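You operate a simulated robot arm through the tools that you are given. There is no shell and no other tool.

The job below is to be done with a simulated two-armed robot. You get a single attempt, and the scene is never put back.

TASK
Pick up the 0-16 bar pressure gauge from the upper shelf of the switch stand with one hand, pass it to the other hand and put it on the top of the wiring table. Set down upright: pressure gauge.

The check looks at the end state, three seconds after you hand in, the way a careful person would. Anything else that was tipped, shoved, dropped, spilled or broken makes it a failure.

THE ROBOT
Two 7-joint arms with two-finger parallel grippers on one trunk, on a base that moves. Base frame: it is fixed to the floor where the robot stands at the start and does not move with it; the origin is under the middle of the robot, x ahead of it, y to its left, z up. Readings come in mm, rad, newtons and seconds.
The left shoulder is at the start at [124, 171, 1162], the right one opposite. With the tool pointing down near the work surface each hand reaches from about 400 to 900 mm from the robot's upright axis, wherever it stands, measured 20 degrees to its own side. Places, roughly: pressure gauge [-1000, 2500, 750]; top of the wiring table [1200, -1500, 800]. Payload 4.4 kg a hand.
The TCP of each hand is the grasp point between the finger pads, 23 mm short of the fingertips. In the tool frame z runs along the fingers and y along their closing line. Largest opening 94 mm; finger width 38, thickness 10; the body of the gripper, 54 by 96 mm, starts 39 mm behind the TCP.
Orientation is that of the tool frame in the base frame, as a unit quaternion [w, x, y, z]. With the fingers straight down and closing along the base's y, the tool's x points along the base's -x, its y along +y and its z along -z.

THE INTERFACE
- The arms move only by the tool move_arm. It takes "left_increments", "right_increments" or both (then of equal length, played together; a hand with none holds still); each is a list of rows, each a list of 7 numbers: the turn, a rotation vector about the base's x, y, z in rad, then the shift along the base's x, y, z in mm, then the finger opening in mm, from 0 to 94. In form: [[ax, ay, az, x, y, z, gripper], ...]. A call has 1 to 20 rows; each row shifts and turns the commanded pose from where the row before left it. A row lasts 0.2 s, in which the tool goes at most 50 mm and 0.15 rad; a call with a longer step from one row to the next is refused whole, and so is a gripper value outside its range. A pose out of reach is approached as far as the arm can. The call stops where the force on the tool passes 40 N (or 10 N more than at its start, if that is more) or the arm is blocked; 0.2 s more then pass. Each finger travels about 72 mm/s and halts on what it meets, pressing with about 32 N; the grip force reading is that of the motor and also rises with nothing between the fingers. The clock runs only during rows and for 0.2 s after the last one: add rows that do not move to give the fingers time. The reply holds the time, the measured pose of the TCP, the force on the tool along the base axes, the opening and the grip force, in the units named above and with some noise, with the torque about the TCP (base axes, N m) and any sound that the robot's microphone picked up.
- Cameras (640 x 400 px; columns grow to the right, rows downward): "scene" is now at [237.3, -13.2, 1296]; the picture's right is [-0.16, -0.99, 0.00], its down [-0.62, 0.10, -0.78] and it looks along [0.77, -0.12, -0.62] (base axes); focal length 250 px, centre (320, 200). "left" rides on the left gripper at [86, -16, -74] in its tool frame; the picture's right is [0.18, 0.98, 0.00], its down [-0.58, 0.11, -0.81] and it looks along [-0.79, 0.15, 0.59] (tool axes); focal length 243 px, centre (320, 200). "right" rides on the right gripper at [86, 16, -74] in its tool frame; the picture's right is [-0.18, 0.98, 0.00], its down [-0.58, -0.11, -0.81] and it looks along [-0.79, -0.15, 0.59] (tool axes); focal length 243 px, centre (320, 200). There is no depth. A picture from a camera that has moved, and an enlarged one, comes with that camera's place and axes in the base frame and with its lens.
- capture(camera): a new picture of that camera. The clock stands still meanwhile.
- slide_trunk(by): moves the trunk up (or, below 0, down) by that many mm; the arms and the scene camera ride with it, the base frame stays. It gives what a move gives, with no picture.
- base_move(legs): drives the robot by 1 to 6 legs, each [ahead, left, turn to the left] in mm, mm and rad, along the robot's own axes; the way and the turn of a leg run together, so that a leg with both is an arc; at most 1500 mm and 3.142 rad a leg. The arms and the cameras ride along, it lands a little off, and it stops where it bumps. It gives what a move gives.
- pan_tilt(pan, tilt): turns the head with the scene camera to pan (to the left, within 1.396 rad either way) and tilt (down, from -0.506 to 1.204), counted from straight ahead of the robot (the tilt from the chest, where the trunk bows). It gives what a move gives.
- inspect(camera, box): a new picture of the part [left, top, right, bottom] of that camera's present view, enlarged. The clock stands still meanwhile.
- finish_job(): hands the job in; it is judged then, once.

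Nothing tells you exact positions but the pictures and the camera data. Unless the task says otherwise, let go and move clear before handing in.

The tools are called after "Request:" by a JSON object that holds its "fn" and its "kwargs". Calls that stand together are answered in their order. move_arm: Moves the arms, as the interface text tells. Its arguments: {"type":"object","properties":{"left_increments":{"type":"array"},"right_increments":{"type":"array"}},"required":[]} The other tools are called the same way: slide_trunk (by) moves the trunk up or down; base_move (legs) drives the base; pan_tilt (pan, tilt) turns the head that bears the scene camera; capture (camera) takes a picture; inspect (camera, box) takes an enlarged picture of a part of a camera's view; finish_job () hands the job in.

At the start:

```text
t: 0.0
left_eef_pos: [521.2, 268.6, 1009.5]
left_ee_rot: [0.001, 0.001, 1.0, 0.0]
left_force: [1.2, 0.0, -0.7]
left_moment: [-0.01, 0.01, 0.0]
left_grip_width: 94.0
left_grasp_force: 0.1
right_eef_pos: [574.6, -313.2, 999.6]
right_ee_rot: [0.0, 0.0, 1.0, 0.0]
right_force: [1.1, -0.4, 0.0]
right_moment: [-0.02, -0.02, 0.01]
right_grip_width: 93.8
right_grasp_force: 0.2
trunk travel left (down, up): [-175.0, 213.0]
robot x, y, heading: [0.5, 0.7, -0.003]
head pan, tilt (commanded): [-0.159, 0.674]
```

scene: 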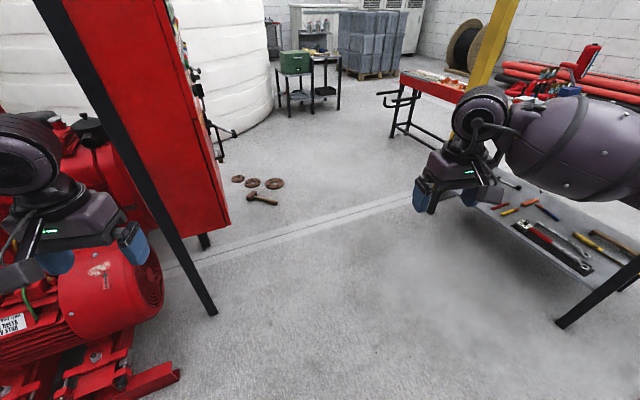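
right: 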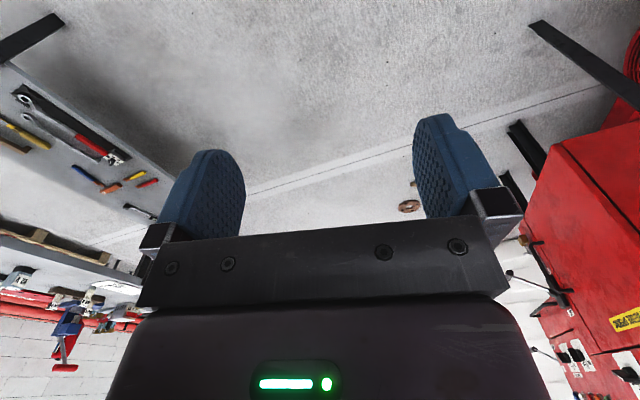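
left: 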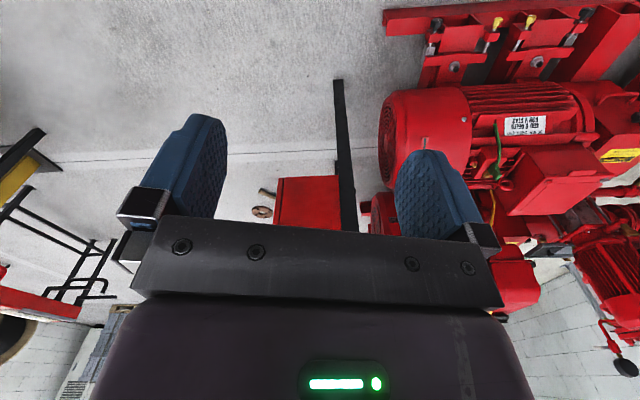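

The scene camera shows a red electrical panel and motor to the left, a tool table to the right, and open floor ahead. The gauge should be behind and to the left, so I'll look around before driving.

Request:
{"fn": "pan_tilt", "kwargs": {"pan": 1.39, "tilt": 0.5}}

Request:
{"fn": "capture", "kwargs": {"camera": "scene"}}

Request:
{"fn": "pan_tilt", "kwargs": {"pan": -1.39, "tilt": 0.5}}

Request:
{"fn": "capture", "kwargs": {"camera": "scene"}}

Request:
{"fn": "pan_tilt", "kwargs": {"pan": -0.7, "tilt": 0.5}}

Request:
{"fn": "capture", "kwargs": {"camera": "scene"}}

```text
t: 1.6
left_eef_pos: [520.3, 268.1, 1009.6]
left_ee_rot: [0.0, 0.0, 1.0, 0.001]
left_force: [0.1, -0.2, 0.2]
left_moment: [0.0, 0.02, -0.01]
left_grip_width: 93.8
left_grasp_force: 0.1
right_eef_pos: [573.4, -312.8, 999.6]
right_ee_rot: [0.0, 0.0, 1.0, -0.001]
right_force: [-0.2, 0.2, 0.5]
right_moment: [0.03, 0.0, 0.02]
right_grip_width: 94.0
right_grasp_force: 0.1
trunk travel left (down, up): [-175.0, 213.0]
robot x, y, heading: [0.9, -0.6, 0.002]
head pan, tilt (commanded): [1.389, 0.499]
```

```text
taken
camera scene: at [168.9, 89.9, 1311.5], right [0.98, -0.18, 0.0], down [-0.09, -0.47, -0.88], along [0.16, 0.86, -0.48], focal length 250 px, centre (320, 200)
```

scene: 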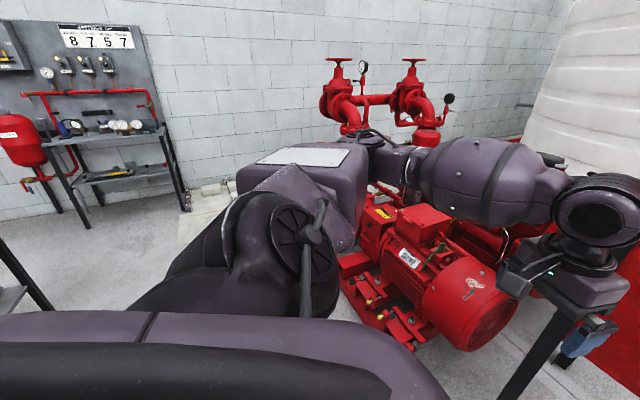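

```text
t: 4.1
left_eef_pos: [521.3, 267.8, 1008.3]
left_ee_rot: [0.0, -0.001, 1.0, 0.0]
left_force: [-0.9, -0.2, 0.5]
left_moment: [0.02, -0.01, -0.01]
left_grip_width: 94.0
left_grasp_force: 0.1
right_eef_pos: [572.6, -313.5, 1000.1]
right_ee_rot: [0.0, 0.0, 1.0, 0.001]
right_force: [-0.7, 0.1, -0.1]
right_moment: [0.03, -0.01, -0.02]
right_grip_width: 94.2
right_grasp_force: 0.0
trunk travel left (down, up): [-175.0, 213.0]
robot x, y, heading: [-0.7, 1.0, 0.002]
head pan, tilt (commanded): [-1.389, 0.499]
```

```text
taken
camera scene: at [168.9, -89.1, 1311.5], right [-0.98, -0.18, 0.0], down [-0.09, 0.47, -0.88], along [0.16, -0.86, -0.48], focal length 250 px, centre (320, 200)
```

scene: 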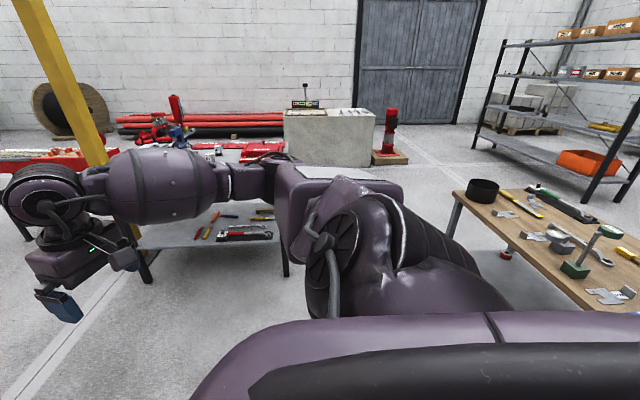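

```text
t: 5.1
left_eef_pos: [521.0, 268.0, 1008.0]
left_ee_rot: [0.0, 0.0, 1.0, 0.0]
left_force: [0.4, 0.8, 0.0]
left_moment: [0.0, 0.01, 0.02]
left_grip_width: 94.1
left_grasp_force: 0.1
right_eef_pos: [573.1, -313.0, 999.9]
right_ee_rot: [0.001, -0.001, 1.0, -0.001]
right_force: [-0.1, 0.2, -0.1]
right_moment: [0.01, 0.01, 0.04]
right_grip_width: 94.0
right_grasp_force: 0.1
trunk travel left (down, up): [-175.0, 213.0]
robot x, y, heading: [-2.1, -1.6, 0.002]
head pan, tilt (commanded): [-0.7, 0.499]
```

```text
taken
camera scene: at [222.0, -58.3, 1311.6], right [-0.64, -0.76, 0.0], down [-0.37, 0.31, -0.88], along [0.67, -0.57, -0.48], focal length 250 px, centre (320, 200)
```

scene: 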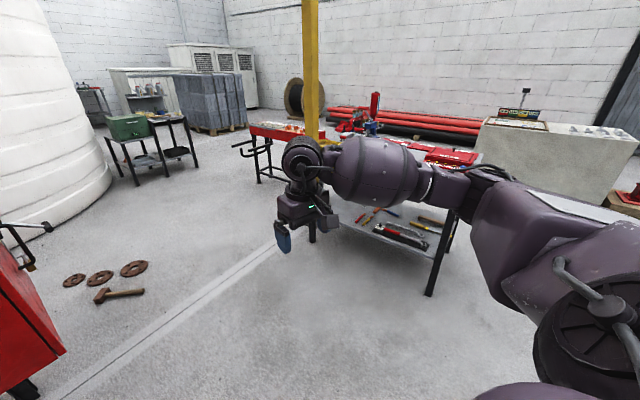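

The first view shows the switch stand behind and to the left: a board with the "8757" plate and two shelves holding round gauges. I'll zoom in on it and also look at the wiring table behind my right arm.

Request:
{"fn": "pan_tilt", "kwargs": {"pan": 1.39, "tilt": 0.4}}

Request:
{"fn": "inspect", "kwargs": {"camera": "scene", "box": [0, 60, 240, 280]}}

Request:
{"fn": "capture", "kwargs": {"camera": "scene"}}

```text
t: 7.1
left_eef_pos: [521.1, 267.9, 1009.4]
left_ee_rot: [0.0, -0.001, 1.0, 0.001]
left_force: [-0.6, 0.2, -0.3]
left_moment: [0.02, 0.0, 0.01]
left_grip_width: 94.0
left_grasp_force: 0.1
right_eef_pos: [574.0, -312.9, 1000.4]
right_ee_rot: [0.0, 0.0, 1.0, 0.001]
right_force: [-0.5, -0.2, -0.4]
right_moment: [0.0, -0.02, -0.04]
right_grip_width: 94.0
right_grasp_force: 0.2
trunk travel left (down, up): [-175.0, 213.0]
robot x, y, heading: [2.0, 0.4, 0.001]
head pan, tilt (commanded): [1.389, 0.4]
```

```text
1.82 times, centred on (120, 170) of scene
camera zoom: at [169.2, 91.5, 1320.7], right [0.98, -0.18, 0.0], down [-0.07, -0.38, -0.92], along [0.17, 0.91, -0.39], focal length 455 px, centre (684, 254)
```

zoom: 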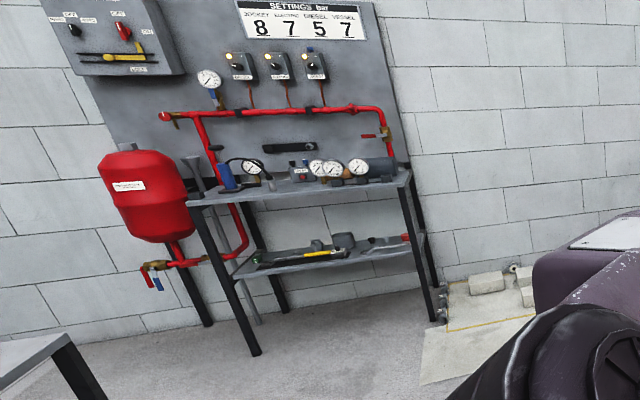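

```text
taken
camera scene: at [169.2, 91.5, 1320.7], right [0.98, -0.18, 0.0], down [-0.07, -0.38, -0.92], along [0.17, 0.91, -0.39], focal length 250 px, centre (320, 200)
```

scene: 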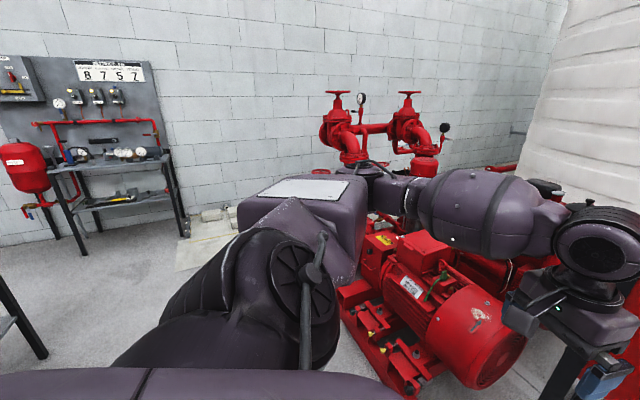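

The switch stand stands about 2.5 m off, with its front edge near y≈2350–2475 and slightly turned, and there is another table corner near [-1130, 1280]. The space around me is clear within about 0.9 m, so I'll turn on the spot towards the stand and look again.

Request:
{"fn": "base_move", "kwargs": {"legs": [[0, 0, 1.75]]}}

Request:
{"fn": "pan_tilt", "kwargs": {"pan": 0.0, "tilt": 0.5}}

Request:
{"fn": "capture", "kwargs": {"camera": "scene"}}

Request:
{"fn": "pan_tilt", "kwargs": {"pan": 0.7, "tilt": 0.6}}

Request:
{"fn": "capture", "kwargs": {"camera": "scene"}}

```text
t: 11.8
left_eef_pos: [-355.4, 466.7, 1008.7]
left_ee_rot: [0.0, 0.766, -0.643, 0.001]
left_force: [-0.4, -0.3, -0.2]
left_moment: [-0.04, 0.03, 0.03]
left_grip_width: 93.8
left_grasp_force: 0.1
right_eef_pos: [207.8, 619.1, 1000.0]
right_ee_rot: [0.0, 0.766, -0.642, 0.0]
right_force: [-0.2, -0.1, -0.1]
right_moment: [0.01, -0.02, 0.0]
right_grip_width: 93.9
right_grasp_force: 0.0
trunk travel left (down, up): [-175.0, 213.0]
robot x, y, heading: [-3.0, 0.8, 1.748]
head pan, tilt (commanded): [1.389, 0.4]
```

```text
t: 13.3
left_eef_pos: [-354.6, 465.2, 1008.1]
left_ee_rot: [-0.001, 0.766, -0.642, 0.001]
left_force: [0.1, -0.3, 0.6]
left_moment: [0.03, 0.01, 0.01]
left_grip_width: 93.8
left_grasp_force: 0.1
right_eef_pos: [207.5, 619.2, 999.4]
right_ee_rot: [0.0, 0.766, -0.642, 0.0]
right_force: [0.2, -0.3, -0.2]
right_moment: [0.01, 0.0, 0.0]
right_grip_width: 94.2
right_grasp_force: 0.0
trunk travel left (down, up): [-175.0, 213.0]
robot x, y, heading: [-1.5, -0.1, 1.742]
head pan, tilt (commanded): [0.0, 0.499]
```

```text
taken
camera scene: at [-43.0, 240.4, 1311.6], right [0.98, 0.18, 0.0], down [0.08, -0.47, -0.88], along [-0.15, 0.86, -0.48], focal length 250 px, centre (320, 200)
```

scene: 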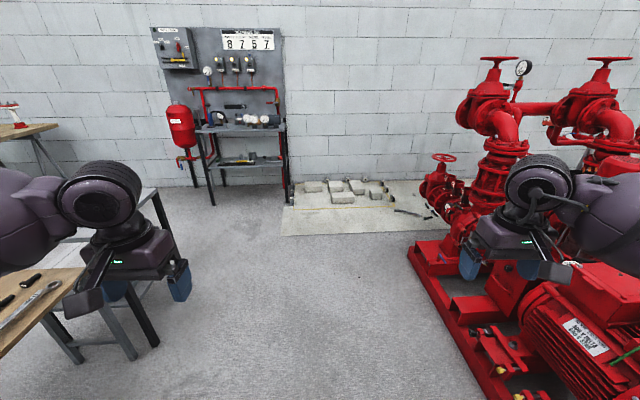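

```text
t: 14.3
left_eef_pos: [-354.9, 466.4, 1008.7]
left_ee_rot: [-0.001, 0.767, -0.642, 0.001]
left_force: [0.2, 0.2, 0.6]
left_moment: [0.02, -0.02, 0.01]
left_grip_width: 93.9
left_grasp_force: 0.1
right_eef_pos: [207.9, 618.6, 999.7]
right_ee_rot: [0.0, 0.767, -0.642, 0.0]
right_force: [0.0, 0.8, -0.8]
right_moment: [0.01, 0.02, -0.02]
right_grip_width: 94.0
right_grasp_force: 0.0
trunk travel left (down, up): [-175.0, 213.0]
robot x, y, heading: [1.7, -2.4, 1.747]
head pan, tilt (commanded): [0.7, 0.6]
```

```text
taken
camera scene: at [-94.8, 207.5, 1302.5], right [0.64, 0.77, 0.0], down [0.43, -0.36, -0.83], along [-0.63, 0.53, -0.56], focal length 250 px, centre (320, 200)
```

scene: 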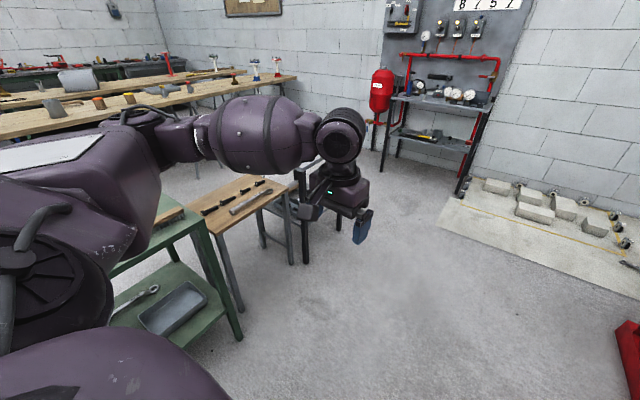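

The way ahead to the stand is open floor, between tables on the left and the pump skid on the right. I'll drive part of the way straight ahead and look again.

Request:
{"fn": "base_move", "kwargs": {"legs": [[950, 0, 0]]}}

Request:
{"fn": "pan_tilt", "kwargs": {"pan": 0.35, "tilt": 0.55}}

Request:
{"fn": "capture", "kwargs": {"camera": "scene"}}

Request:
{"fn": "inspect", "kwargs": {"camera": "scene", "box": [220, 60, 400, 180]}}

```text
t: 19.3
left_eef_pos: [-529.5, 1403.7, 1008.1]
left_ee_rot: [0.0, 0.769, -0.639, 0.0]
left_force: [-0.6, 0.2, -0.1]
left_moment: [-0.02, -0.03, -0.02]
left_grip_width: 93.9
left_grasp_force: 0.0
right_eef_pos: [31.5, 1560.2, 999.5]
right_ee_rot: [0.001, 0.769, -0.639, -0.001]
right_force: [-0.3, -1.1, 0.1]
right_moment: [-0.03, -0.03, 0.0]
right_grip_width: 93.9
right_grasp_force: 0.2
trunk travel left (down, up): [-175.0, 213.0]
robot x, y, heading: [-171.0, 941.6, 1.755]
head pan, tilt (commanded): [0.7, 0.6]
```

```text
t: 20.2
left_eef_pos: [-528.7, 1402.5, 1008.4]
left_ee_rot: [0.0, 0.768, -0.64, 0.001]
left_force: [-0.6, 0.6, 0.4]
left_moment: [0.0, 0.0, -0.01]
left_grip_width: 93.8
left_grasp_force: 0.0
right_eef_pos: [33.1, 1560.0, 1000.5]
right_ee_rot: [0.0, 0.769, -0.639, 0.0]
right_force: [-0.3, 0.3, 0.2]
right_moment: [-0.03, -0.01, -0.02]
right_grip_width: 94.3
right_grasp_force: 0.0
trunk travel left (down, up): [-175.0, 213.0]
robot x, y, heading: [-168.7, 940.2, 1.755]
head pan, tilt (commanded): [0.351, 0.55]
```

```text
taken
camera scene: at [-244.6, 1167.5, 1307.0], right [0.86, 0.51, 0.0], down [0.27, -0.45, -0.85], along [-0.43, 0.73, -0.52], focal length 250 px, centre (320, 200)
```

scene: 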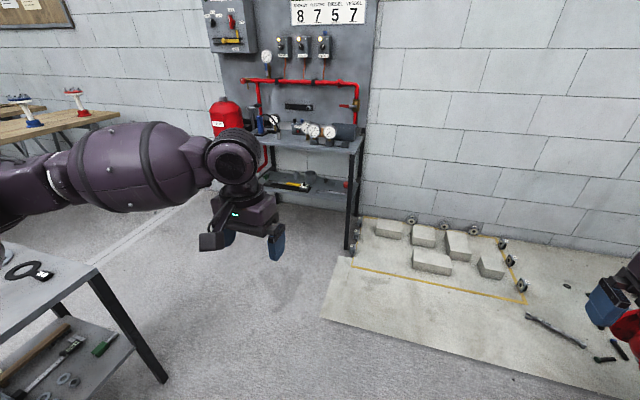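

```text
3.33 times, centred on (310, 120) of scene
camera zoom: at [-244.6, 1167.5, 1307.0], right [0.86, 0.51, 0.0], down [0.27, -0.45, -0.85], along [-0.43, 0.73, -0.52], focal length 834 px, centre (353, 467)
```

zoom: 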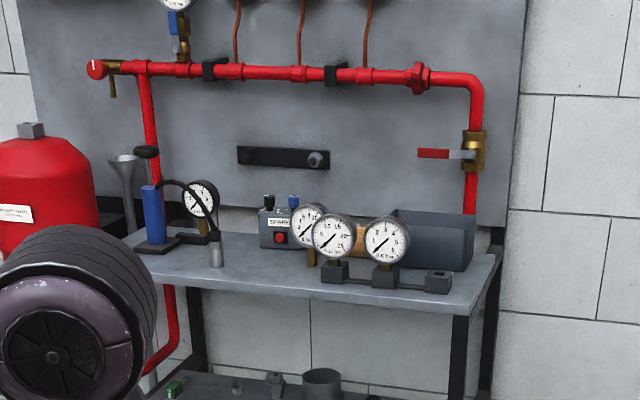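

The upper shelf carries three dials: one on its own at the back left, and two on a block or manifold. There is also a hand pump with a dial. I'll drive closer and identify the 0–16 bar gauge.

Request:
{"fn": "base_move", "kwargs": {"legs": [[600, 350, 0]]}}

Request:
{"fn": "pan_tilt", "kwargs": {"pan": 0.1, "tilt": 0.5}}

Request:
{"fn": "capture", "kwargs": {"camera": "scene"}}

Request:
{"fn": "inspect", "kwargs": {"camera": "scene", "box": [240, 80, 440, 205]}}

```text
t: 24.0
left_eef_pos: [-987.1, 1928.6, 1008.6]
left_ee_rot: [0.0, 0.768, -0.64, 0.001]
left_force: [0.7, 0.7, -0.4]
left_moment: [-0.01, 0.0, 0.03]
left_grip_width: 93.8
left_grasp_force: 0.1
right_eef_pos: [-424.2, 2086.3, 999.3]
right_ee_rot: [0.0, 0.769, -0.64, 0.0]
right_force: [-0.4, -0.3, -0.2]
right_moment: [0.01, -0.03, -0.01]
right_grip_width: 94.2
right_grasp_force: 0.1
trunk travel left (down, up): [-175.0, 213.0]
robot x, y, heading: [-626.4, 1462.7, 1.748]
head pan, tilt (commanded): [0.351, 0.55]
```

```text
t: 24.8
left_eef_pos: [-986.2, 1929.7, 1008.0]
left_ee_rot: [0.0, 0.769, -0.639, 0.0]
left_force: [0.1, 0.0, 0.0]
left_moment: [0.0, 0.01, 0.02]
left_grip_width: 94.1
left_grasp_force: 0.0
right_eef_pos: [-425.0, 2087.0, 999.8]
right_ee_rot: [0.0, 0.768, -0.64, 0.0]
right_force: [-0.6, -0.5, -0.2]
right_moment: [0.0, -0.07, -0.02]
right_grip_width: 93.8
right_grasp_force: 0.1
trunk travel left (down, up): [-175.0, 213.0]
robot x, y, heading: [-631.0, 1463.3, 1.753]
head pan, tilt (commanded): [0.099, 0.499]
```

```text
taken
camera scene: at [-681.5, 1703.5, 1311.5], right [0.96, 0.28, 0.0], down [0.13, -0.46, -0.88], along [-0.24, 0.84, -0.48], focal length 250 px, centre (320, 200)
```

scene: 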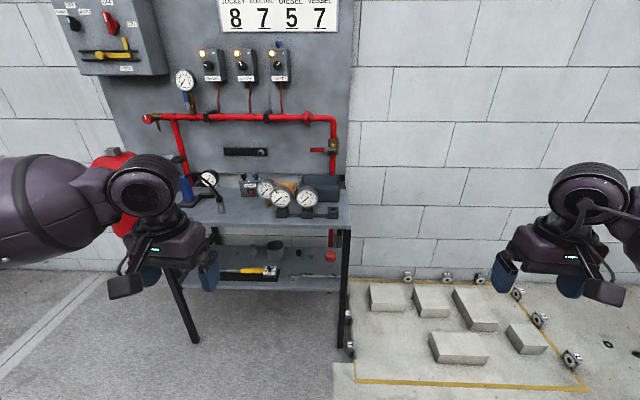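

```text
3.20 times, centred on (340, 142) of scene
camera zoom: at [-681.5, 1703.5, 1311.5], right [0.96, 0.28, 0.0], down [0.13, -0.46, -0.88], along [-0.24, 0.84, -0.48], focal length 800 px, centre (256, 384)
```

zoom: 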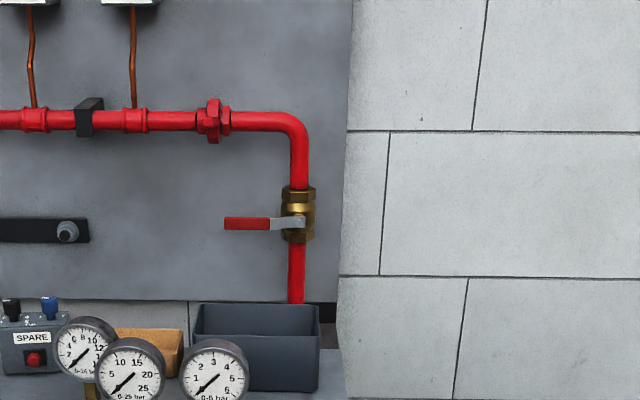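

Request:
{"fn": "inspect", "kwargs": {"camera": "scene", "box": [230, 160, 350, 235]}}

Request:
{"fn": "inspect", "kwargs": {"camera": "scene", "box": [150, 150, 270, 225]}}

```text
5.33 times, centred on (290, 198) of scene
camera zoom: at [-681.5, 1703.5, 1311.5], right [0.96, 0.28, 0.0], down [0.13, -0.46, -0.88], along [-0.24, 0.84, -0.48], focal length 1334 px, centre (480, 213)
```

zoom: 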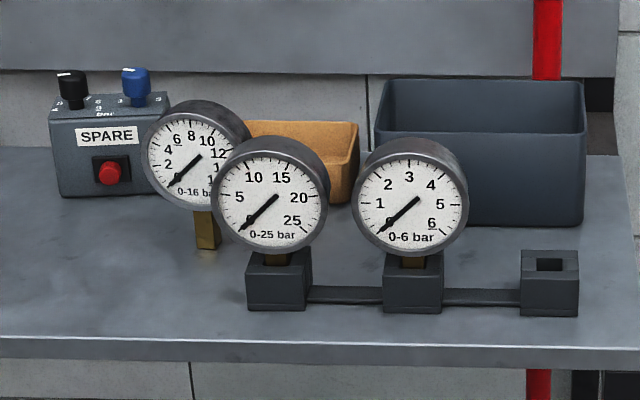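

```text
5.33 times, centred on (210, 188) of scene
camera zoom: at [-681.5, 1703.5, 1311.5], right [0.96, 0.28, 0.0], down [0.13, -0.46, -0.88], along [-0.24, 0.84, -0.48], focal length 1334 px, centre (907, 267)
```

zoom: 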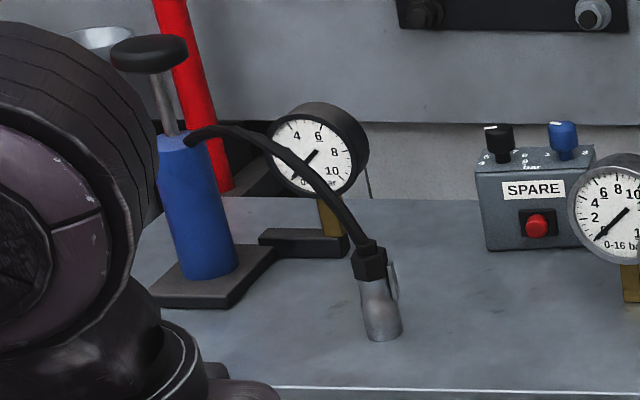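

The 0–16 bar gauge is the left one of the three. It stands free on a short brass stem at about [-1140, 2510], with its dial centre near z 865 and the shelf near z 780. The 0–25 gauge is just in front of it to the right, and the SPARE box is at its left. I'll drive closer and keep clear of the concrete pad on the right.

Request:
{"fn": "base_move", "kwargs": {"legs": [[400, 230, 0]]}}

Request:
{"fn": "pan_tilt", "kwargs": {"pan": 0.1, "tilt": 0.75}}

Request:
{"fn": "capture", "kwargs": {"camera": "scene"}}

Request:
{"fn": "capture", "kwargs": {"camera": "left"}}

```text
t: 27.5
left_eef_pos: [-1284.6, 2278.1, 1008.1]
left_ee_rot: [0.0, 0.768, -0.641, -0.001]
left_force: [0.8, 0.9, 0.1]
left_moment: [-0.01, -0.03, -0.01]
left_grip_width: 94.2
left_grasp_force: 0.0
right_eef_pos: [-722.5, 2433.1, 1000.2]
right_ee_rot: [0.0, 0.768, -0.641, 0.0]
right_force: [-0.1, 0.2, 0.0]
right_moment: [0.03, -0.02, -0.01]
right_grip_width: 93.9
right_grasp_force: 0.0
trunk travel left (down, up): [-175.0, 213.0]
robot x, y, heading: [-929.0, 1816.6, 1.752]
head pan, tilt (commanded): [0.099, 0.499]
```

```text
t: 28.3
left_eef_pos: [-1282.8, 2277.8, 1008.6]
left_ee_rot: [0.0, 0.767, -0.641, 0.0]
left_force: [-0.6, -0.6, -0.3]
left_moment: [0.01, 0.04, -0.01]
left_grip_width: 93.9
left_grasp_force: 0.1
right_eef_pos: [-722.2, 2433.5, 1000.7]
right_ee_rot: [0.0, 0.768, -0.641, 0.001]
right_force: [-0.1, 0.0, 0.5]
right_moment: [-0.02, 0.01, -0.03]
right_grip_width: 94.0
right_grasp_force: 0.1
trunk travel left (down, up): [-175.0, 213.0]
robot x, y, heading: [-928.2, 1816.3, 1.75]
head pan, tilt (commanded): [0.099, 0.75]
```

```text
taken
camera scene: at [-977.6, 2044.2, 1289.7], right [0.96, 0.28, 0.0], down [0.19, -0.66, -0.73], along [-0.2, 0.7, -0.68], focal length 250 px, centre (320, 200)
```

scene: 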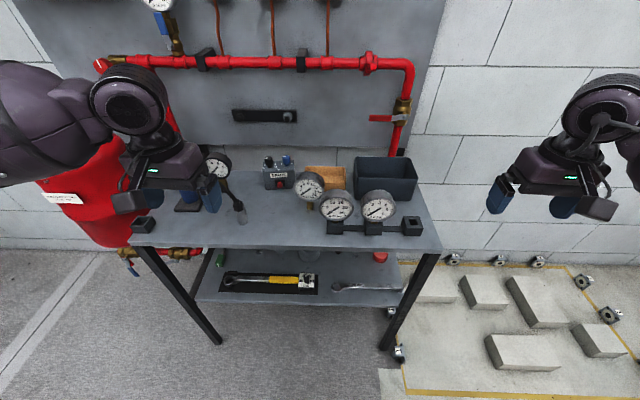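

```text
taken
camera left: at [-1254.0, 2195.7, 1083.2], right [-0.93, -0.36, 0.0], down [-0.21, 0.55, 0.81], along [-0.29, 0.75, -0.59], focal length 243 px, centre (320, 200)
```

left: 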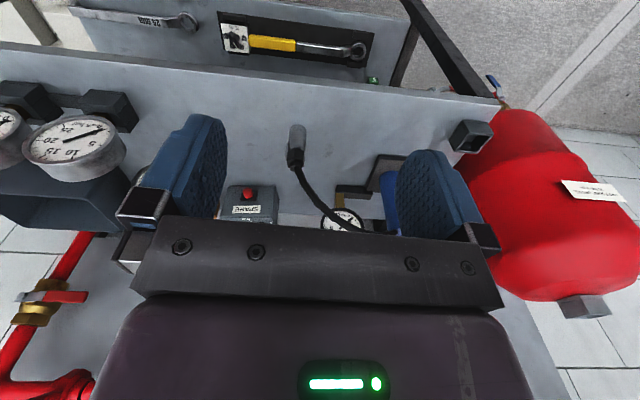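

The three dials are now directly below and ahead. I'll zoom in on the scene view to measure the gauge and the gap to the 0–25 dial.

Request:
{"fn": "inspect", "kwargs": {"camera": "scene", "box": [250, 145, 370, 220]}}

Request:
{"fn": "inspect", "kwargs": {"camera": "scene", "box": [280, 160, 360, 210]}}

```text
5.33 times, centred on (310, 182) of scene
camera zoom: at [-977.6, 2044.2, 1289.7], right [0.96, 0.28, 0.0], down [0.19, -0.66, -0.73], along [-0.2, 0.7, -0.68], focal length 1334 px, centre (373, 293)
```

zoom: 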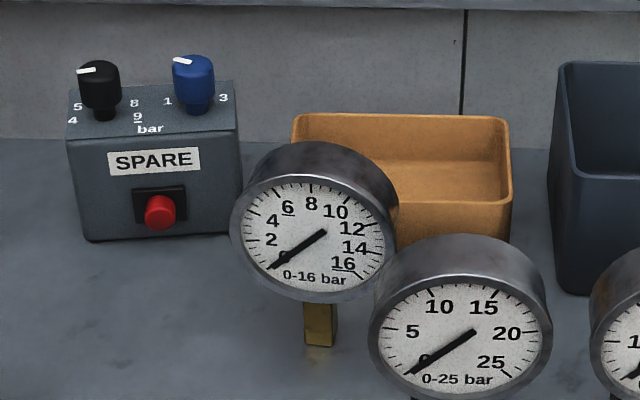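

```text
8.00 times, centred on (320, 185) of scene
camera zoom: at [-977.6, 2044.2, 1289.7], right [0.96, 0.28, 0.0], down [0.19, -0.66, -0.73], along [-0.2, 0.7, -0.68], focal length 2001 px, centre (320, 320)
```

zoom: 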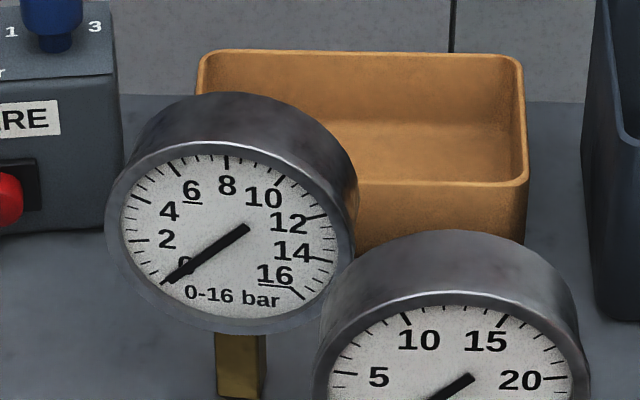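

Triangulating from two views puts the 0–16 dial face centre at about [-1146, 2520, 855], with a diameter of about 80 mm. The 0–25 dial sits about 80 mm to its right and 20 mm in front, so a finger fits before and behind the 0–16 dial. I'll swing the left hand over the gauge at a safe height, turned to close front to back, and look with its wrist camera.

Request:
{"fn": "move_arm", "kwargs": {"left_increments": [[0, 0, -0.1473, 5, 10, 2, 94], [0, 0, -0.1473, 13, 25, 2, 94], [0, 0, -0.1473, 13, 25, 2, 94], [0, 0, -0.1473, 13, 25, 2, 94], [0, 0, -0.1473, 13, 25, 2, 94], [0, 0, -0.1473, 13, 25, 2, 94], [0, 0, -0.1473, 13, 25, 0, 94], [0, 0, -0.1473, 13, 25, 0, 94], [0, 0, -0.1473, 13, 25, 0, 94], [0, 0, -0.1473, 13, 25, 0, 94], [0, 0, -0.1473, 13, 25, 0, 94], [0, 0, 0, 0, 0, 0, 94]]}}

Request:
{"fn": "capture", "kwargs": {"camera": "left"}}

Request:
{"fn": "capture", "kwargs": {"camera": "scene"}}

```text
t: 30.9
left_eef_pos: [-1149.6, 2537.1, 1020.7]
left_ee_rot: [0.0, -0.065, 0.998, 0.001]
left_force: [0.1, -0.2, 0.4]
left_moment: [0.0, -0.01, 0.03]
left_grip_width: 93.8
left_grasp_force: 0.1
right_eef_pos: [-721.3, 2434.0, 999.7]
right_ee_rot: [0.0, 0.768, -0.64, 0.0]
right_force: [-0.9, 0.7, 0.1]
right_moment: [-0.01, 0.02, -0.03]
right_grip_width: 93.9
right_grasp_force: 0.1
trunk travel left (down, up): [-175.0, 213.0]
robot x, y, heading: [-926.7, 1815.0, 1.748]
head pan, tilt (commanded): [0.099, 0.75]
```

```text
taken
camera left: at [-1234.6, 2510.5, 1095.7], right [-0.31, 0.95, 0.0], down [0.56, 0.18, 0.81], along [0.77, 0.25, -0.59], focal length 243 px, centre (320, 200)
```

left: 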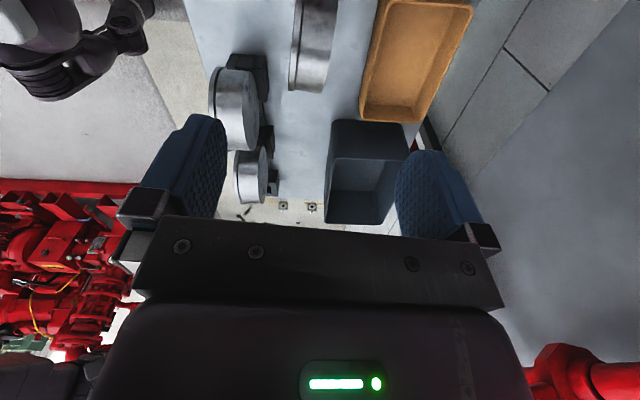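

```text
taken
camera scene: at [-977.9, 2043.9, 1289.7], right [0.96, 0.28, 0.0], down [0.19, -0.66, -0.73], along [-0.2, 0.7, -0.68], focal length 250 px, centre (320, 200)
```

scene: 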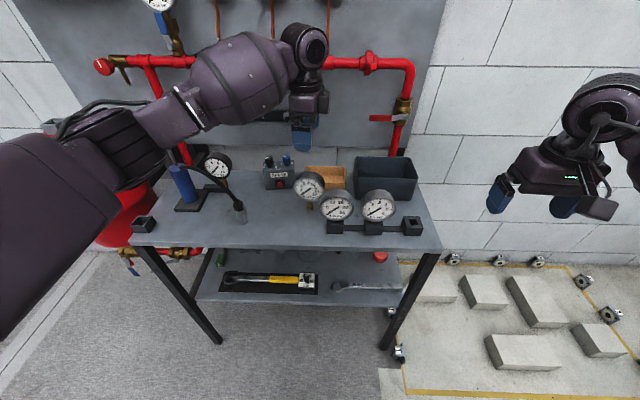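

The wrist camera sees the dial edge-on at the top of its view. I'll zoom in on it to centre the fingers.

Request:
{"fn": "inspect", "kwargs": {"camera": "left", "box": [220, 0, 420, 125]}}

```text
3.20 times, centred on (320, 62) of left
camera zoom: at [-1234.6, 2510.5, 1095.7], right [-0.31, 0.95, 0.0], down [0.56, 0.18, 0.81], along [0.77, 0.25, -0.59], focal length 776 px, centre (320, 640)
```

zoom: 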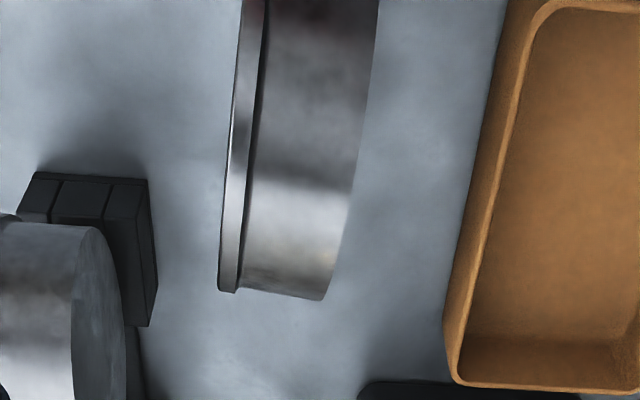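

The dial's faces lie about 31 mm apart and square to my closing line within 1°, and my TCP is about 6 mm too far back. I'll shift it forward, narrow the opening and come down to just above the dial, then check again.

Request:
{"fn": "move_arm", "kwargs": {"left_increments": [[0, 0, 0, 0.5, -3, -10, 80], [0, 0, 0, 0.4, -3.2, -20, 66], [0, 0, 0, 0, 0, -20, 66], [0, 0, 0, 0, 0, -15, 66], [0, 0, 0, 0, 0, -6, 66], [0, 0, 0, 0, 0, 0, 66]]}}

Request:
{"fn": "capture", "kwargs": {"camera": "left"}}

Request:
{"fn": "inspect", "kwargs": {"camera": "left", "box": [220, 0, 420, 125]}}

Request:
{"fn": "inspect", "kwargs": {"camera": "scene", "box": [250, 120, 370, 195]}}

```text
t: 32.3
left_eef_pos: [-1148.7, 2532.5, 949.1]
left_ee_rot: [0.0, -0.066, 0.998, 0.0]
left_force: [-0.3, -0.7, 0.2]
left_moment: [0.01, 0.0, -0.01]
left_grip_width: 66.0
left_grasp_force: 0.1
right_eef_pos: [-721.3, 2434.3, 999.6]
right_ee_rot: [0.0, 0.768, -0.641, 0.0]
right_force: [0.1, -0.1, 0.2]
right_moment: [0.04, 0.0, 0.01]
right_grip_width: 94.0
right_grasp_force: 0.1
trunk travel left (down, up): [-175.0, 213.0]
robot x, y, heading: [-926.5, 1814.4, 1.753]
head pan, tilt (commanded): [0.099, 0.75]
```

```text
taken
camera left: at [-1233.5, 2504.7, 1024.2], right [-0.31, 0.95, 0.0], down [0.56, 0.18, 0.81], along [0.77, 0.25, -0.59], focal length 243 px, centre (320, 200)
```

left: 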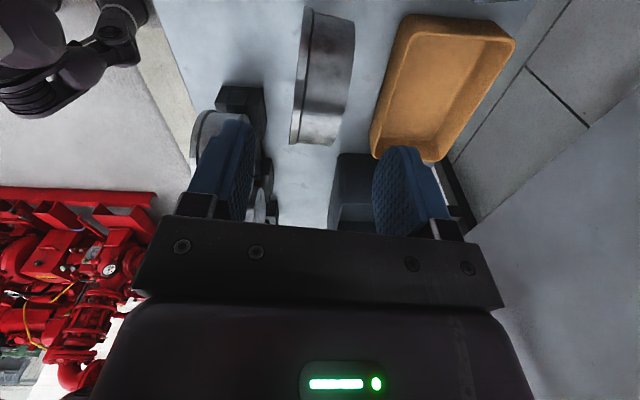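

```text
3.20 times, centred on (320, 62) of left
camera zoom: at [-1233.5, 2504.7, 1024.2], right [-0.31, 0.95, 0.0], down [0.56, 0.18, 0.81], along [0.77, 0.25, -0.59], focal length 776 px, centre (320, 640)
```

zoom: 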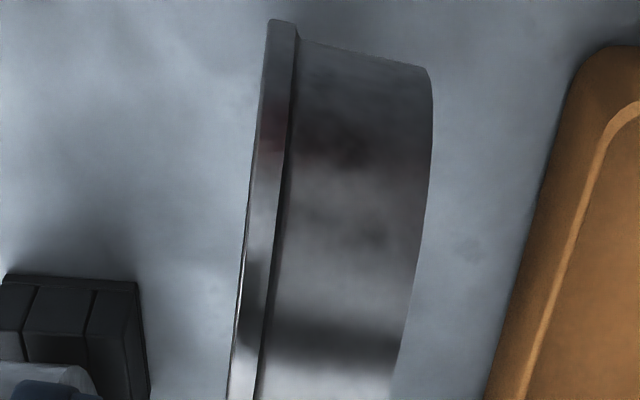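

```text
5.33 times, centred on (310, 158) of scene
camera zoom: at [-977.5, 2044.1, 1289.6], right [0.96, 0.28, 0.0], down [0.19, -0.66, -0.73], along [-0.2, 0.7, -0.68], focal length 1334 px, centre (373, 427)
```

zoom: 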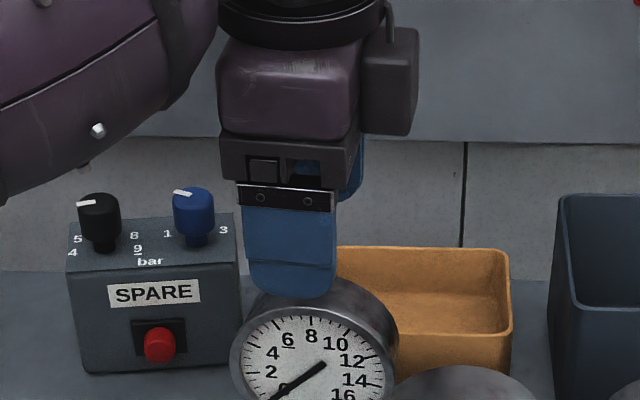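

The fingers are centred on the dial to within 1–2 mm, and the front finger clears the 0–25 gauge. I'll go straight down so the tips cover the top third of the dial, then check before closing.

Request:
{"fn": "move_arm", "kwargs": {"left_increments": [[0, 0, 0, 0, 0, -15, 66], [0, 0, 0, 0, 0, -18, 66], [0, 0, 0, 0, 0, -15, 66], [0, 0, 0, 0, 0, -10, 66], [0, 0, 0, 0, 0, -3, 66], [0, 0, 0, 0, 0, 0, 66]]}}

Request:
{"fn": "capture", "kwargs": {"camera": "left"}}

Request:
{"fn": "inspect", "kwargs": {"camera": "scene", "box": [250, 120, 370, 195]}}

```text
t: 33.7
left_eef_pos: [-1148.5, 2532.5, 887.9]
left_ee_rot: [0.0, -0.066, 0.998, 0.0]
left_force: [-0.8, 0.0, 0.1]
left_moment: [0.0, 0.0, 0.01]
left_grip_width: 66.1
left_grasp_force: 0.1
right_eef_pos: [-721.9, 2433.4, 1000.5]
right_ee_rot: [0.0, 0.768, -0.641, 0.0]
right_force: [-0.9, -0.2, -0.5]
right_moment: [-0.03, 0.0, 0.0]
right_grip_width: 94.2
right_grasp_force: 0.1
trunk travel left (down, up): [-175.0, 213.0]
robot x, y, heading: [-930.1, 1810.3, 1.754]
head pan, tilt (commanded): [0.099, 0.75]
```

```text
taken
camera left: at [-1233.1, 2504.5, 963.0], right [-0.31, 0.95, 0.0], down [0.56, 0.18, 0.81], along [0.77, 0.25, -0.59], focal length 243 px, centre (320, 200)
```

left: 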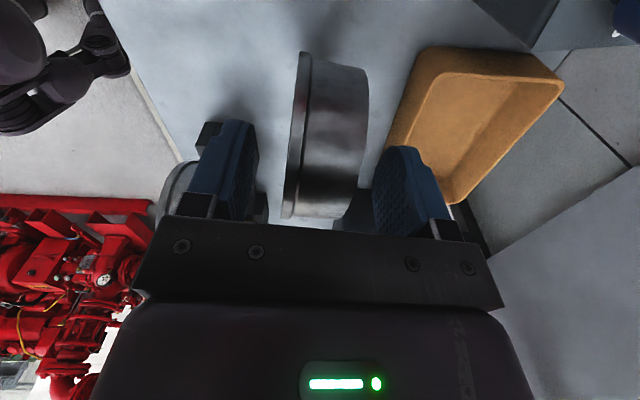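

```text
5.33 times, centred on (310, 158) of scene
camera zoom: at [-977.5, 2044.2, 1289.6], right [0.96, 0.28, 0.0], down [0.19, -0.66, -0.73], along [-0.2, 0.7, -0.68], focal length 1334 px, centre (373, 427)
```

zoom: 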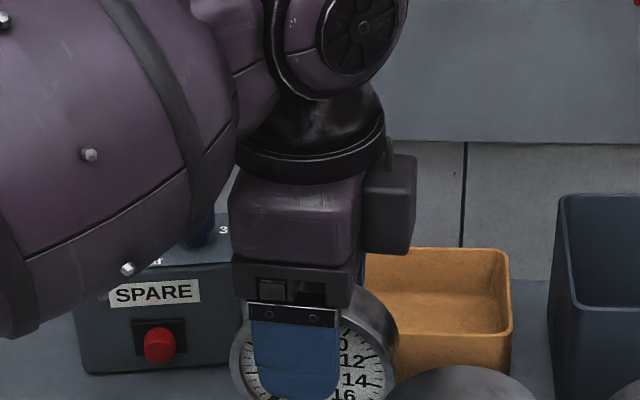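

The dial is between both fingers with even gaps. I'll close gently and let the grip settle.

Request:
{"fn": "move_arm", "kwargs": {"left_increments": [[0, 0, 0, 0, 0, 0, 56], [0, 0, 0, 0, 0, 0, 48], [0, 0, 0, 0, 0, 0, 42], [0, 0, 0, 0, 0, 0, 37], [0, 0, 0, 0, 0, 0, 33], [0, 0, 0, 0, 0, 0, 29], [0, 0, 0, 0, 0, 0, 25], [0, 0, 0, 0, 0, 0, 20], [0, 0, 0, 0, 0, 0, 10], [0, 0, 0, 0, 0, 0, 10]]}}

Request:
{"fn": "capture", "kwargs": {"camera": "left"}}

Request:
{"fn": "inspect", "kwargs": {"camera": "scene", "box": [250, 140, 370, 215]}}

```text
t: 35.9
left_eef_pos: [-1148.3, 2532.2, 887.9]
left_ee_rot: [0.0, -0.066, 0.998, 0.0]
left_force: [0.6, -0.8, 0.8]
left_moment: [-0.04, -0.07, 0.03]
left_grip_width: 29.5
left_grasp_force: 32.2
right_eef_pos: [-721.7, 2433.0, 999.0]
right_ee_rot: [-0.001, 0.768, -0.64, 0.001]
right_force: [-0.2, 0.3, -0.4]
right_moment: [-0.01, -0.01, 0.0]
right_grip_width: 93.9
right_grasp_force: 0.0
trunk travel left (down, up): [-175.0, 213.0]
robot x, y, heading: [-924.6, 1815.0, 1.749]
head pan, tilt (commanded): [0.099, 0.75]
```

```text
taken
camera left: at [-1232.9, 2504.4, 963.2], right [-0.31, 0.95, 0.0], down [0.56, 0.18, 0.81], along [0.77, 0.25, -0.59], focal length 243 px, centre (320, 200)
```

left: 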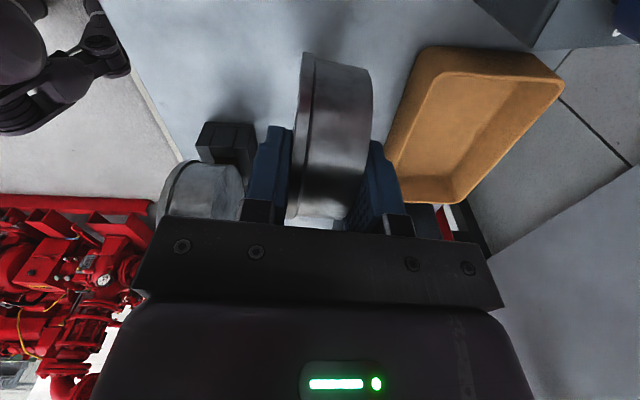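

```text
5.33 times, centred on (310, 178) of scene
camera zoom: at [-977.5, 2044.1, 1289.6], right [0.96, 0.28, 0.0], down [0.19, -0.66, -0.73], along [-0.2, 0.7, -0.68], focal length 1334 px, centre (373, 320)
```

zoom: 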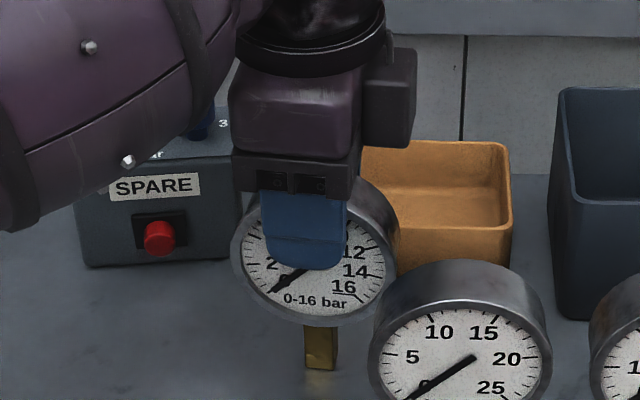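

The gripper holds the dial at 29.5 mm with 32 N. I'll lift it straight up, slowly at first.

Request:
{"fn": "move_arm", "kwargs": {"left_increments": [[0, 0, 0, 0, 0, 3, 8], [0, 0, 0, 0, 0, 6, 8], [0, 0, 0, 0, 0, 10, 8], [0, 0, 0, 0, 0, 15, 8], [0, 0, 0, 0, 0, 18, 8], [0, 0, 0, 0, 0, 20, 8], [0, 0, 0, 0, 0, 20, 8], [0, 0, 0, 0, 0, 20, 8], [0, 0, 0, 0, 0, 20, 8], [0, 0, 0, 0, 0, 15, 8], [0, 0, 0, 0, 0, 8, 8], [0, 0, 0, 0, 0, 0, 8]]}}

Request:
{"fn": "capture", "kwargs": {"camera": "left"}}

Request:
{"fn": "capture", "kwargs": {"camera": "scene"}}

```text
t: 38.5
left_eef_pos: [-1148.1, 2532.1, 1043.4]
left_ee_rot: [0.001, -0.065, 0.998, 0.0]
left_force: [0.4, 0.7, -2.0]
left_moment: [0.01, 0.02, 0.0]
left_grip_width: 29.9
left_grasp_force: 31.6
right_eef_pos: [-722.2, 2433.5, 999.5]
right_ee_rot: [-0.001, 0.768, -0.641, -0.001]
right_force: [-0.4, -0.6, 0.1]
right_moment: [-0.02, 0.02, 0.04]
right_grip_width: 94.1
right_grasp_force: 0.0
trunk travel left (down, up): [-175.0, 213.0]
robot x, y, heading: [-927.8, 1813.1, 1.748]
head pan, tilt (commanded): [0.099, 0.75]
```

```text
taken
camera left: at [-1233.2, 2504.2, 1118.2], right [-0.31, 0.95, 0.0], down [0.56, 0.18, 0.81], along [0.77, 0.25, -0.59], focal length 243 px, centre (320, 200)
```

left: 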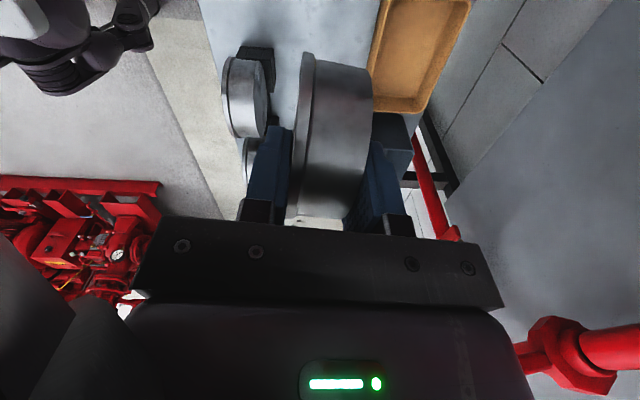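

```text
taken
camera scene: at [-977.6, 2044.5, 1289.5], right [0.96, 0.28, 0.0], down [0.19, -0.66, -0.73], along [-0.2, 0.7, -0.68], focal length 250 px, centre (320, 200)
```

scene: 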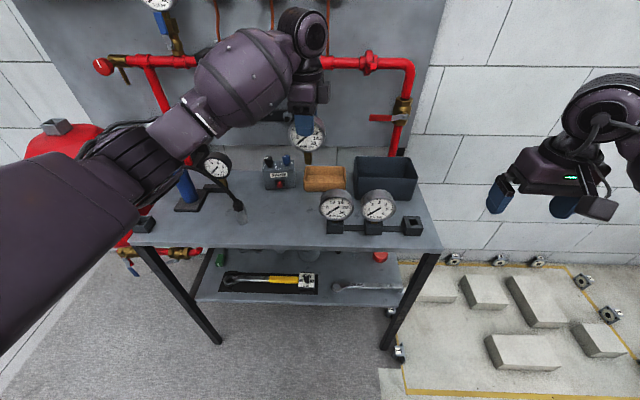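

The gauge is in the left hand (about 2 N of weight), and nothing else on the shelf moved. I'll back away the way I came, into open floor, before the handover.

Request:
{"fn": "base_move", "kwargs": {"legs": [[-400, -230, 0]]}}

Request:
{"fn": "capture", "kwargs": {"camera": "scene"}}

Request:
{"fn": "capture", "kwargs": {"camera": "right"}}

```text
t: 41.3
left_eef_pos: [-852.6, 2182.3, 1044.6]
left_ee_rot: [0.0, -0.065, 0.998, 0.0]
left_force: [-0.6, -0.8, -1.5]
left_moment: [-0.01, -0.02, 0.01]
left_grip_width: 29.8
left_grasp_force: 32.1
right_eef_pos: [-425.5, 2083.3, 999.1]
right_ee_rot: [0.0, 0.767, -0.642, 0.0]
right_force: [-0.1, 0.6, 0.6]
right_moment: [0.0, 0.04, -0.01]
right_grip_width: 94.2
right_grasp_force: 0.2
trunk travel left (down, up): [-175.0, 213.0]
robot x, y, heading: [-629.3, 1463.5, 1.747]
head pan, tilt (commanded): [0.099, 0.75]
```

```text
taken
camera scene: at [-681.6, 1694.3, 1289.6], right [0.96, 0.27, 0.0], down [0.19, -0.66, -0.73], along [-0.2, 0.7, -0.68], focal length 250 px, centre (320, 200)
```

scene: 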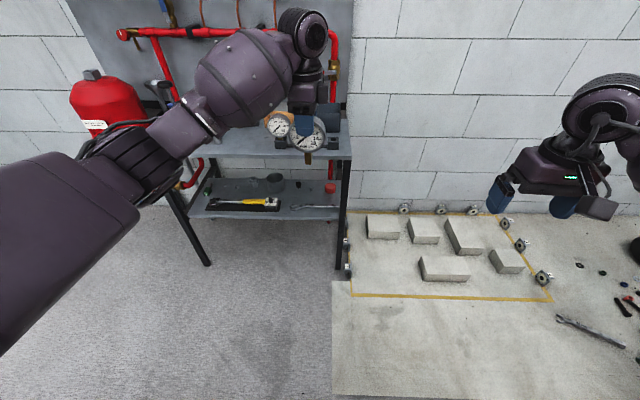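

```text
taken
camera right: at [-425.6, 1995.0, 1075.0], right [-1.0, 0.01, 0.0], down [0.0, 0.59, 0.81], along [0.01, 0.81, -0.59], focal length 243 px, centre (320, 200)
```

right: 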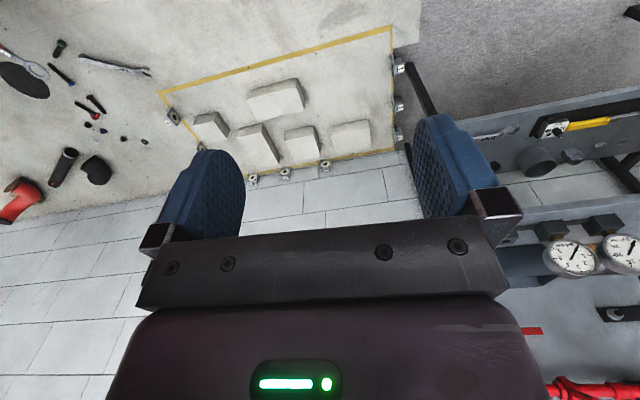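

I'm back on open floor. I'll bring the left hand with the gauge in to about 560 mm ahead of the robot. At the same time I'll turn the right hand on its own side until its fingers point level to the left, camera up, ready to take the dial from the side.

Request:
{"fn": "move_arm", "kwargs": {"left_increments": [[0, 0, 0.0045, 4.7, -18.2, 0, 8], [0, 0, 0.0045, 4.7, -18.2, 0, 8], [0, 0, 0.0045, 4.7, -18.2, 0, 8], [0, 0, 0.0045, 4.7, -18.2, 0, 8], [0, 0, 0.0045, 4.7, -18.2, 0, 8], [0, 0, 0.0045, 4.7, -18.2, 0, 8], [0, 0, 0.0045, 4.7, -18.2, 0, 8], [0, 0, 0.0045, 4.7, -18.2, 0, 8], [0, 0, 0.0045, 4.7, -18.2, 0, 8], [0, 0, 0.0045, 4.7, -18.2, 0, 8], [0, 0, 0, 0, 0, 0, 8], [0, 0, 0, 0, 0, 0, 8], [0, 0, 0, 0, 0, 0, 8], [0, 0, 0, 0, 0, 0, 8], [0, 0, 0, 0, 0, 0, 8], [0, 0, 0, 0, 0, 0, 8]], "right_increments": [[-0.0935, 0.0653, -0.0806, 0, 0, 0, 94], [-0.0935, 0.0653, -0.0806, 0, 0, 0, 94], [-0.0935, 0.0653, -0.0806, 0, 0, 0, 94], [-0.0935, 0.0653, -0.0806, 0, 0, 0, 94], [-0.0935, 0.0653, -0.0806, 0, 0, 0, 94], [-0.0935, 0.0653, -0.0806, 0, 0, 0, 94], [-0.0935, 0.0653, -0.0806, 0, 0, 0, 94], [-0.0935, 0.0653, -0.0806, 0, 0, 0, 94], [-0.0935, 0.0653, -0.0806, 0, 0, 0, 94], [-0.0935, 0.0653, -0.0806, 0, 0, 0, 94], [-0.0935, 0.0653, -0.0806, 0, 0, 0, 94], [-0.0935, 0.0653, -0.0806, 0, 0, 0, 94], [-0.0935, 0.0653, -0.0806, 0, 0, 0, 94], [-0.0935, 0.0653, -0.0806, 0, 0, 0, 94], [-0.0935, 0.0653, -0.0806, 0, 0, 0, 94], [0, 0, 0, 0, 0, 0, 94]]}}

Request:
{"fn": "capture", "kwargs": {"camera": "scene"}}

Request:
{"fn": "capture", "kwargs": {"camera": "right"}}

```text
t: 44.7
left_eef_pos: [-805.4, 2000.5, 1043.2]
left_ee_rot: [0.0, -0.087, 0.996, 0.0]
left_force: [0.7, -1.0, -2.8]
left_moment: [-0.03, 0.02, -0.02]
left_grip_width: 29.8
left_grasp_force: 31.7
right_eef_pos: [-425.8, 2083.3, 1000.1]
right_ee_rot: [0.705, 0.062, -0.703, 0.061]
right_force: [-0.2, 0.0, -1.1]
right_moment: [0.01, 0.02, 0.01]
right_grip_width: 94.1
right_grasp_force: 0.1
trunk travel left (down, up): [-175.0, 213.0]
robot x, y, heading: [-630.3, 1461.5, 1.751]
head pan, tilt (commanded): [0.099, 0.75]
```

```text
taken
camera scene: at [-681.9, 1694.4, 1289.6], right [0.96, 0.27, 0.0], down [0.19, -0.66, -0.73], along [-0.2, 0.7, -0.68], focal length 250 px, centre (320, 200)
```

scene: 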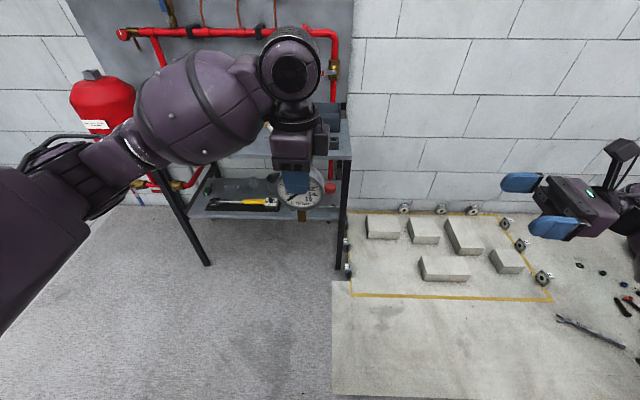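

```text
taken
camera right: at [-354.4, 2112.2, 1087.0], right [-0.17, 0.97, -0.18], down [0.81, 0.03, -0.58], along [-0.56, -0.25, -0.79], focal length 243 px, centre (320, 200)
```

right: 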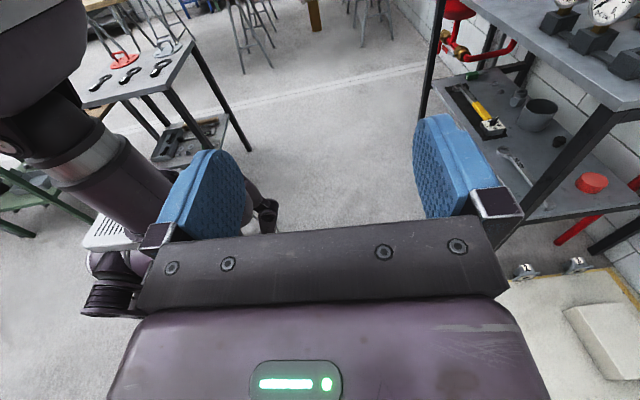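

Both hands are placed as planned. I'll check how the gauge sits in the left hand before bringing the right hand in.

Request:
{"fn": "inspect", "kwargs": {"camera": "scene", "box": [240, 150, 360, 225]}}

Request:
{"fn": "capture", "kwargs": {"camera": "left"}}

```text
5.33 times, centred on (300, 188) of scene
camera zoom: at [-681.9, 1694.4, 1289.6], right [0.96, 0.27, 0.0], down [0.19, -0.66, -0.73], along [-0.2, 0.7, -0.68], focal length 1334 px, centre (427, 267)
```

zoom: 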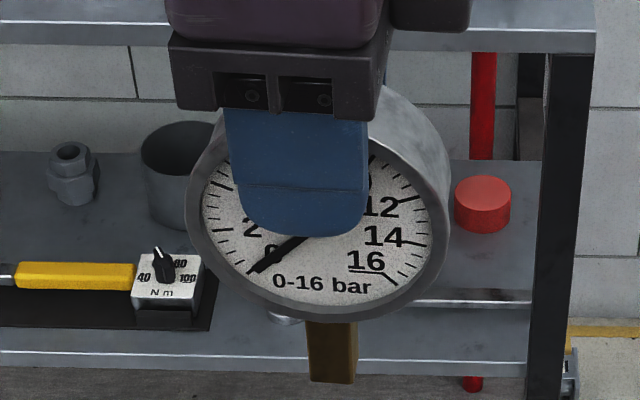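

```text
taken
camera left: at [-888.6, 1968.7, 1117.7], right [-0.35, 0.94, 0.0], down [0.55, 0.21, 0.81], along [0.75, 0.28, -0.59], focal length 243 px, centre (320, 200)
```

left: 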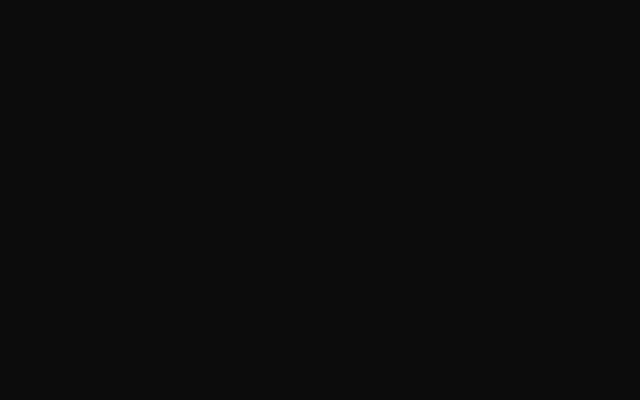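

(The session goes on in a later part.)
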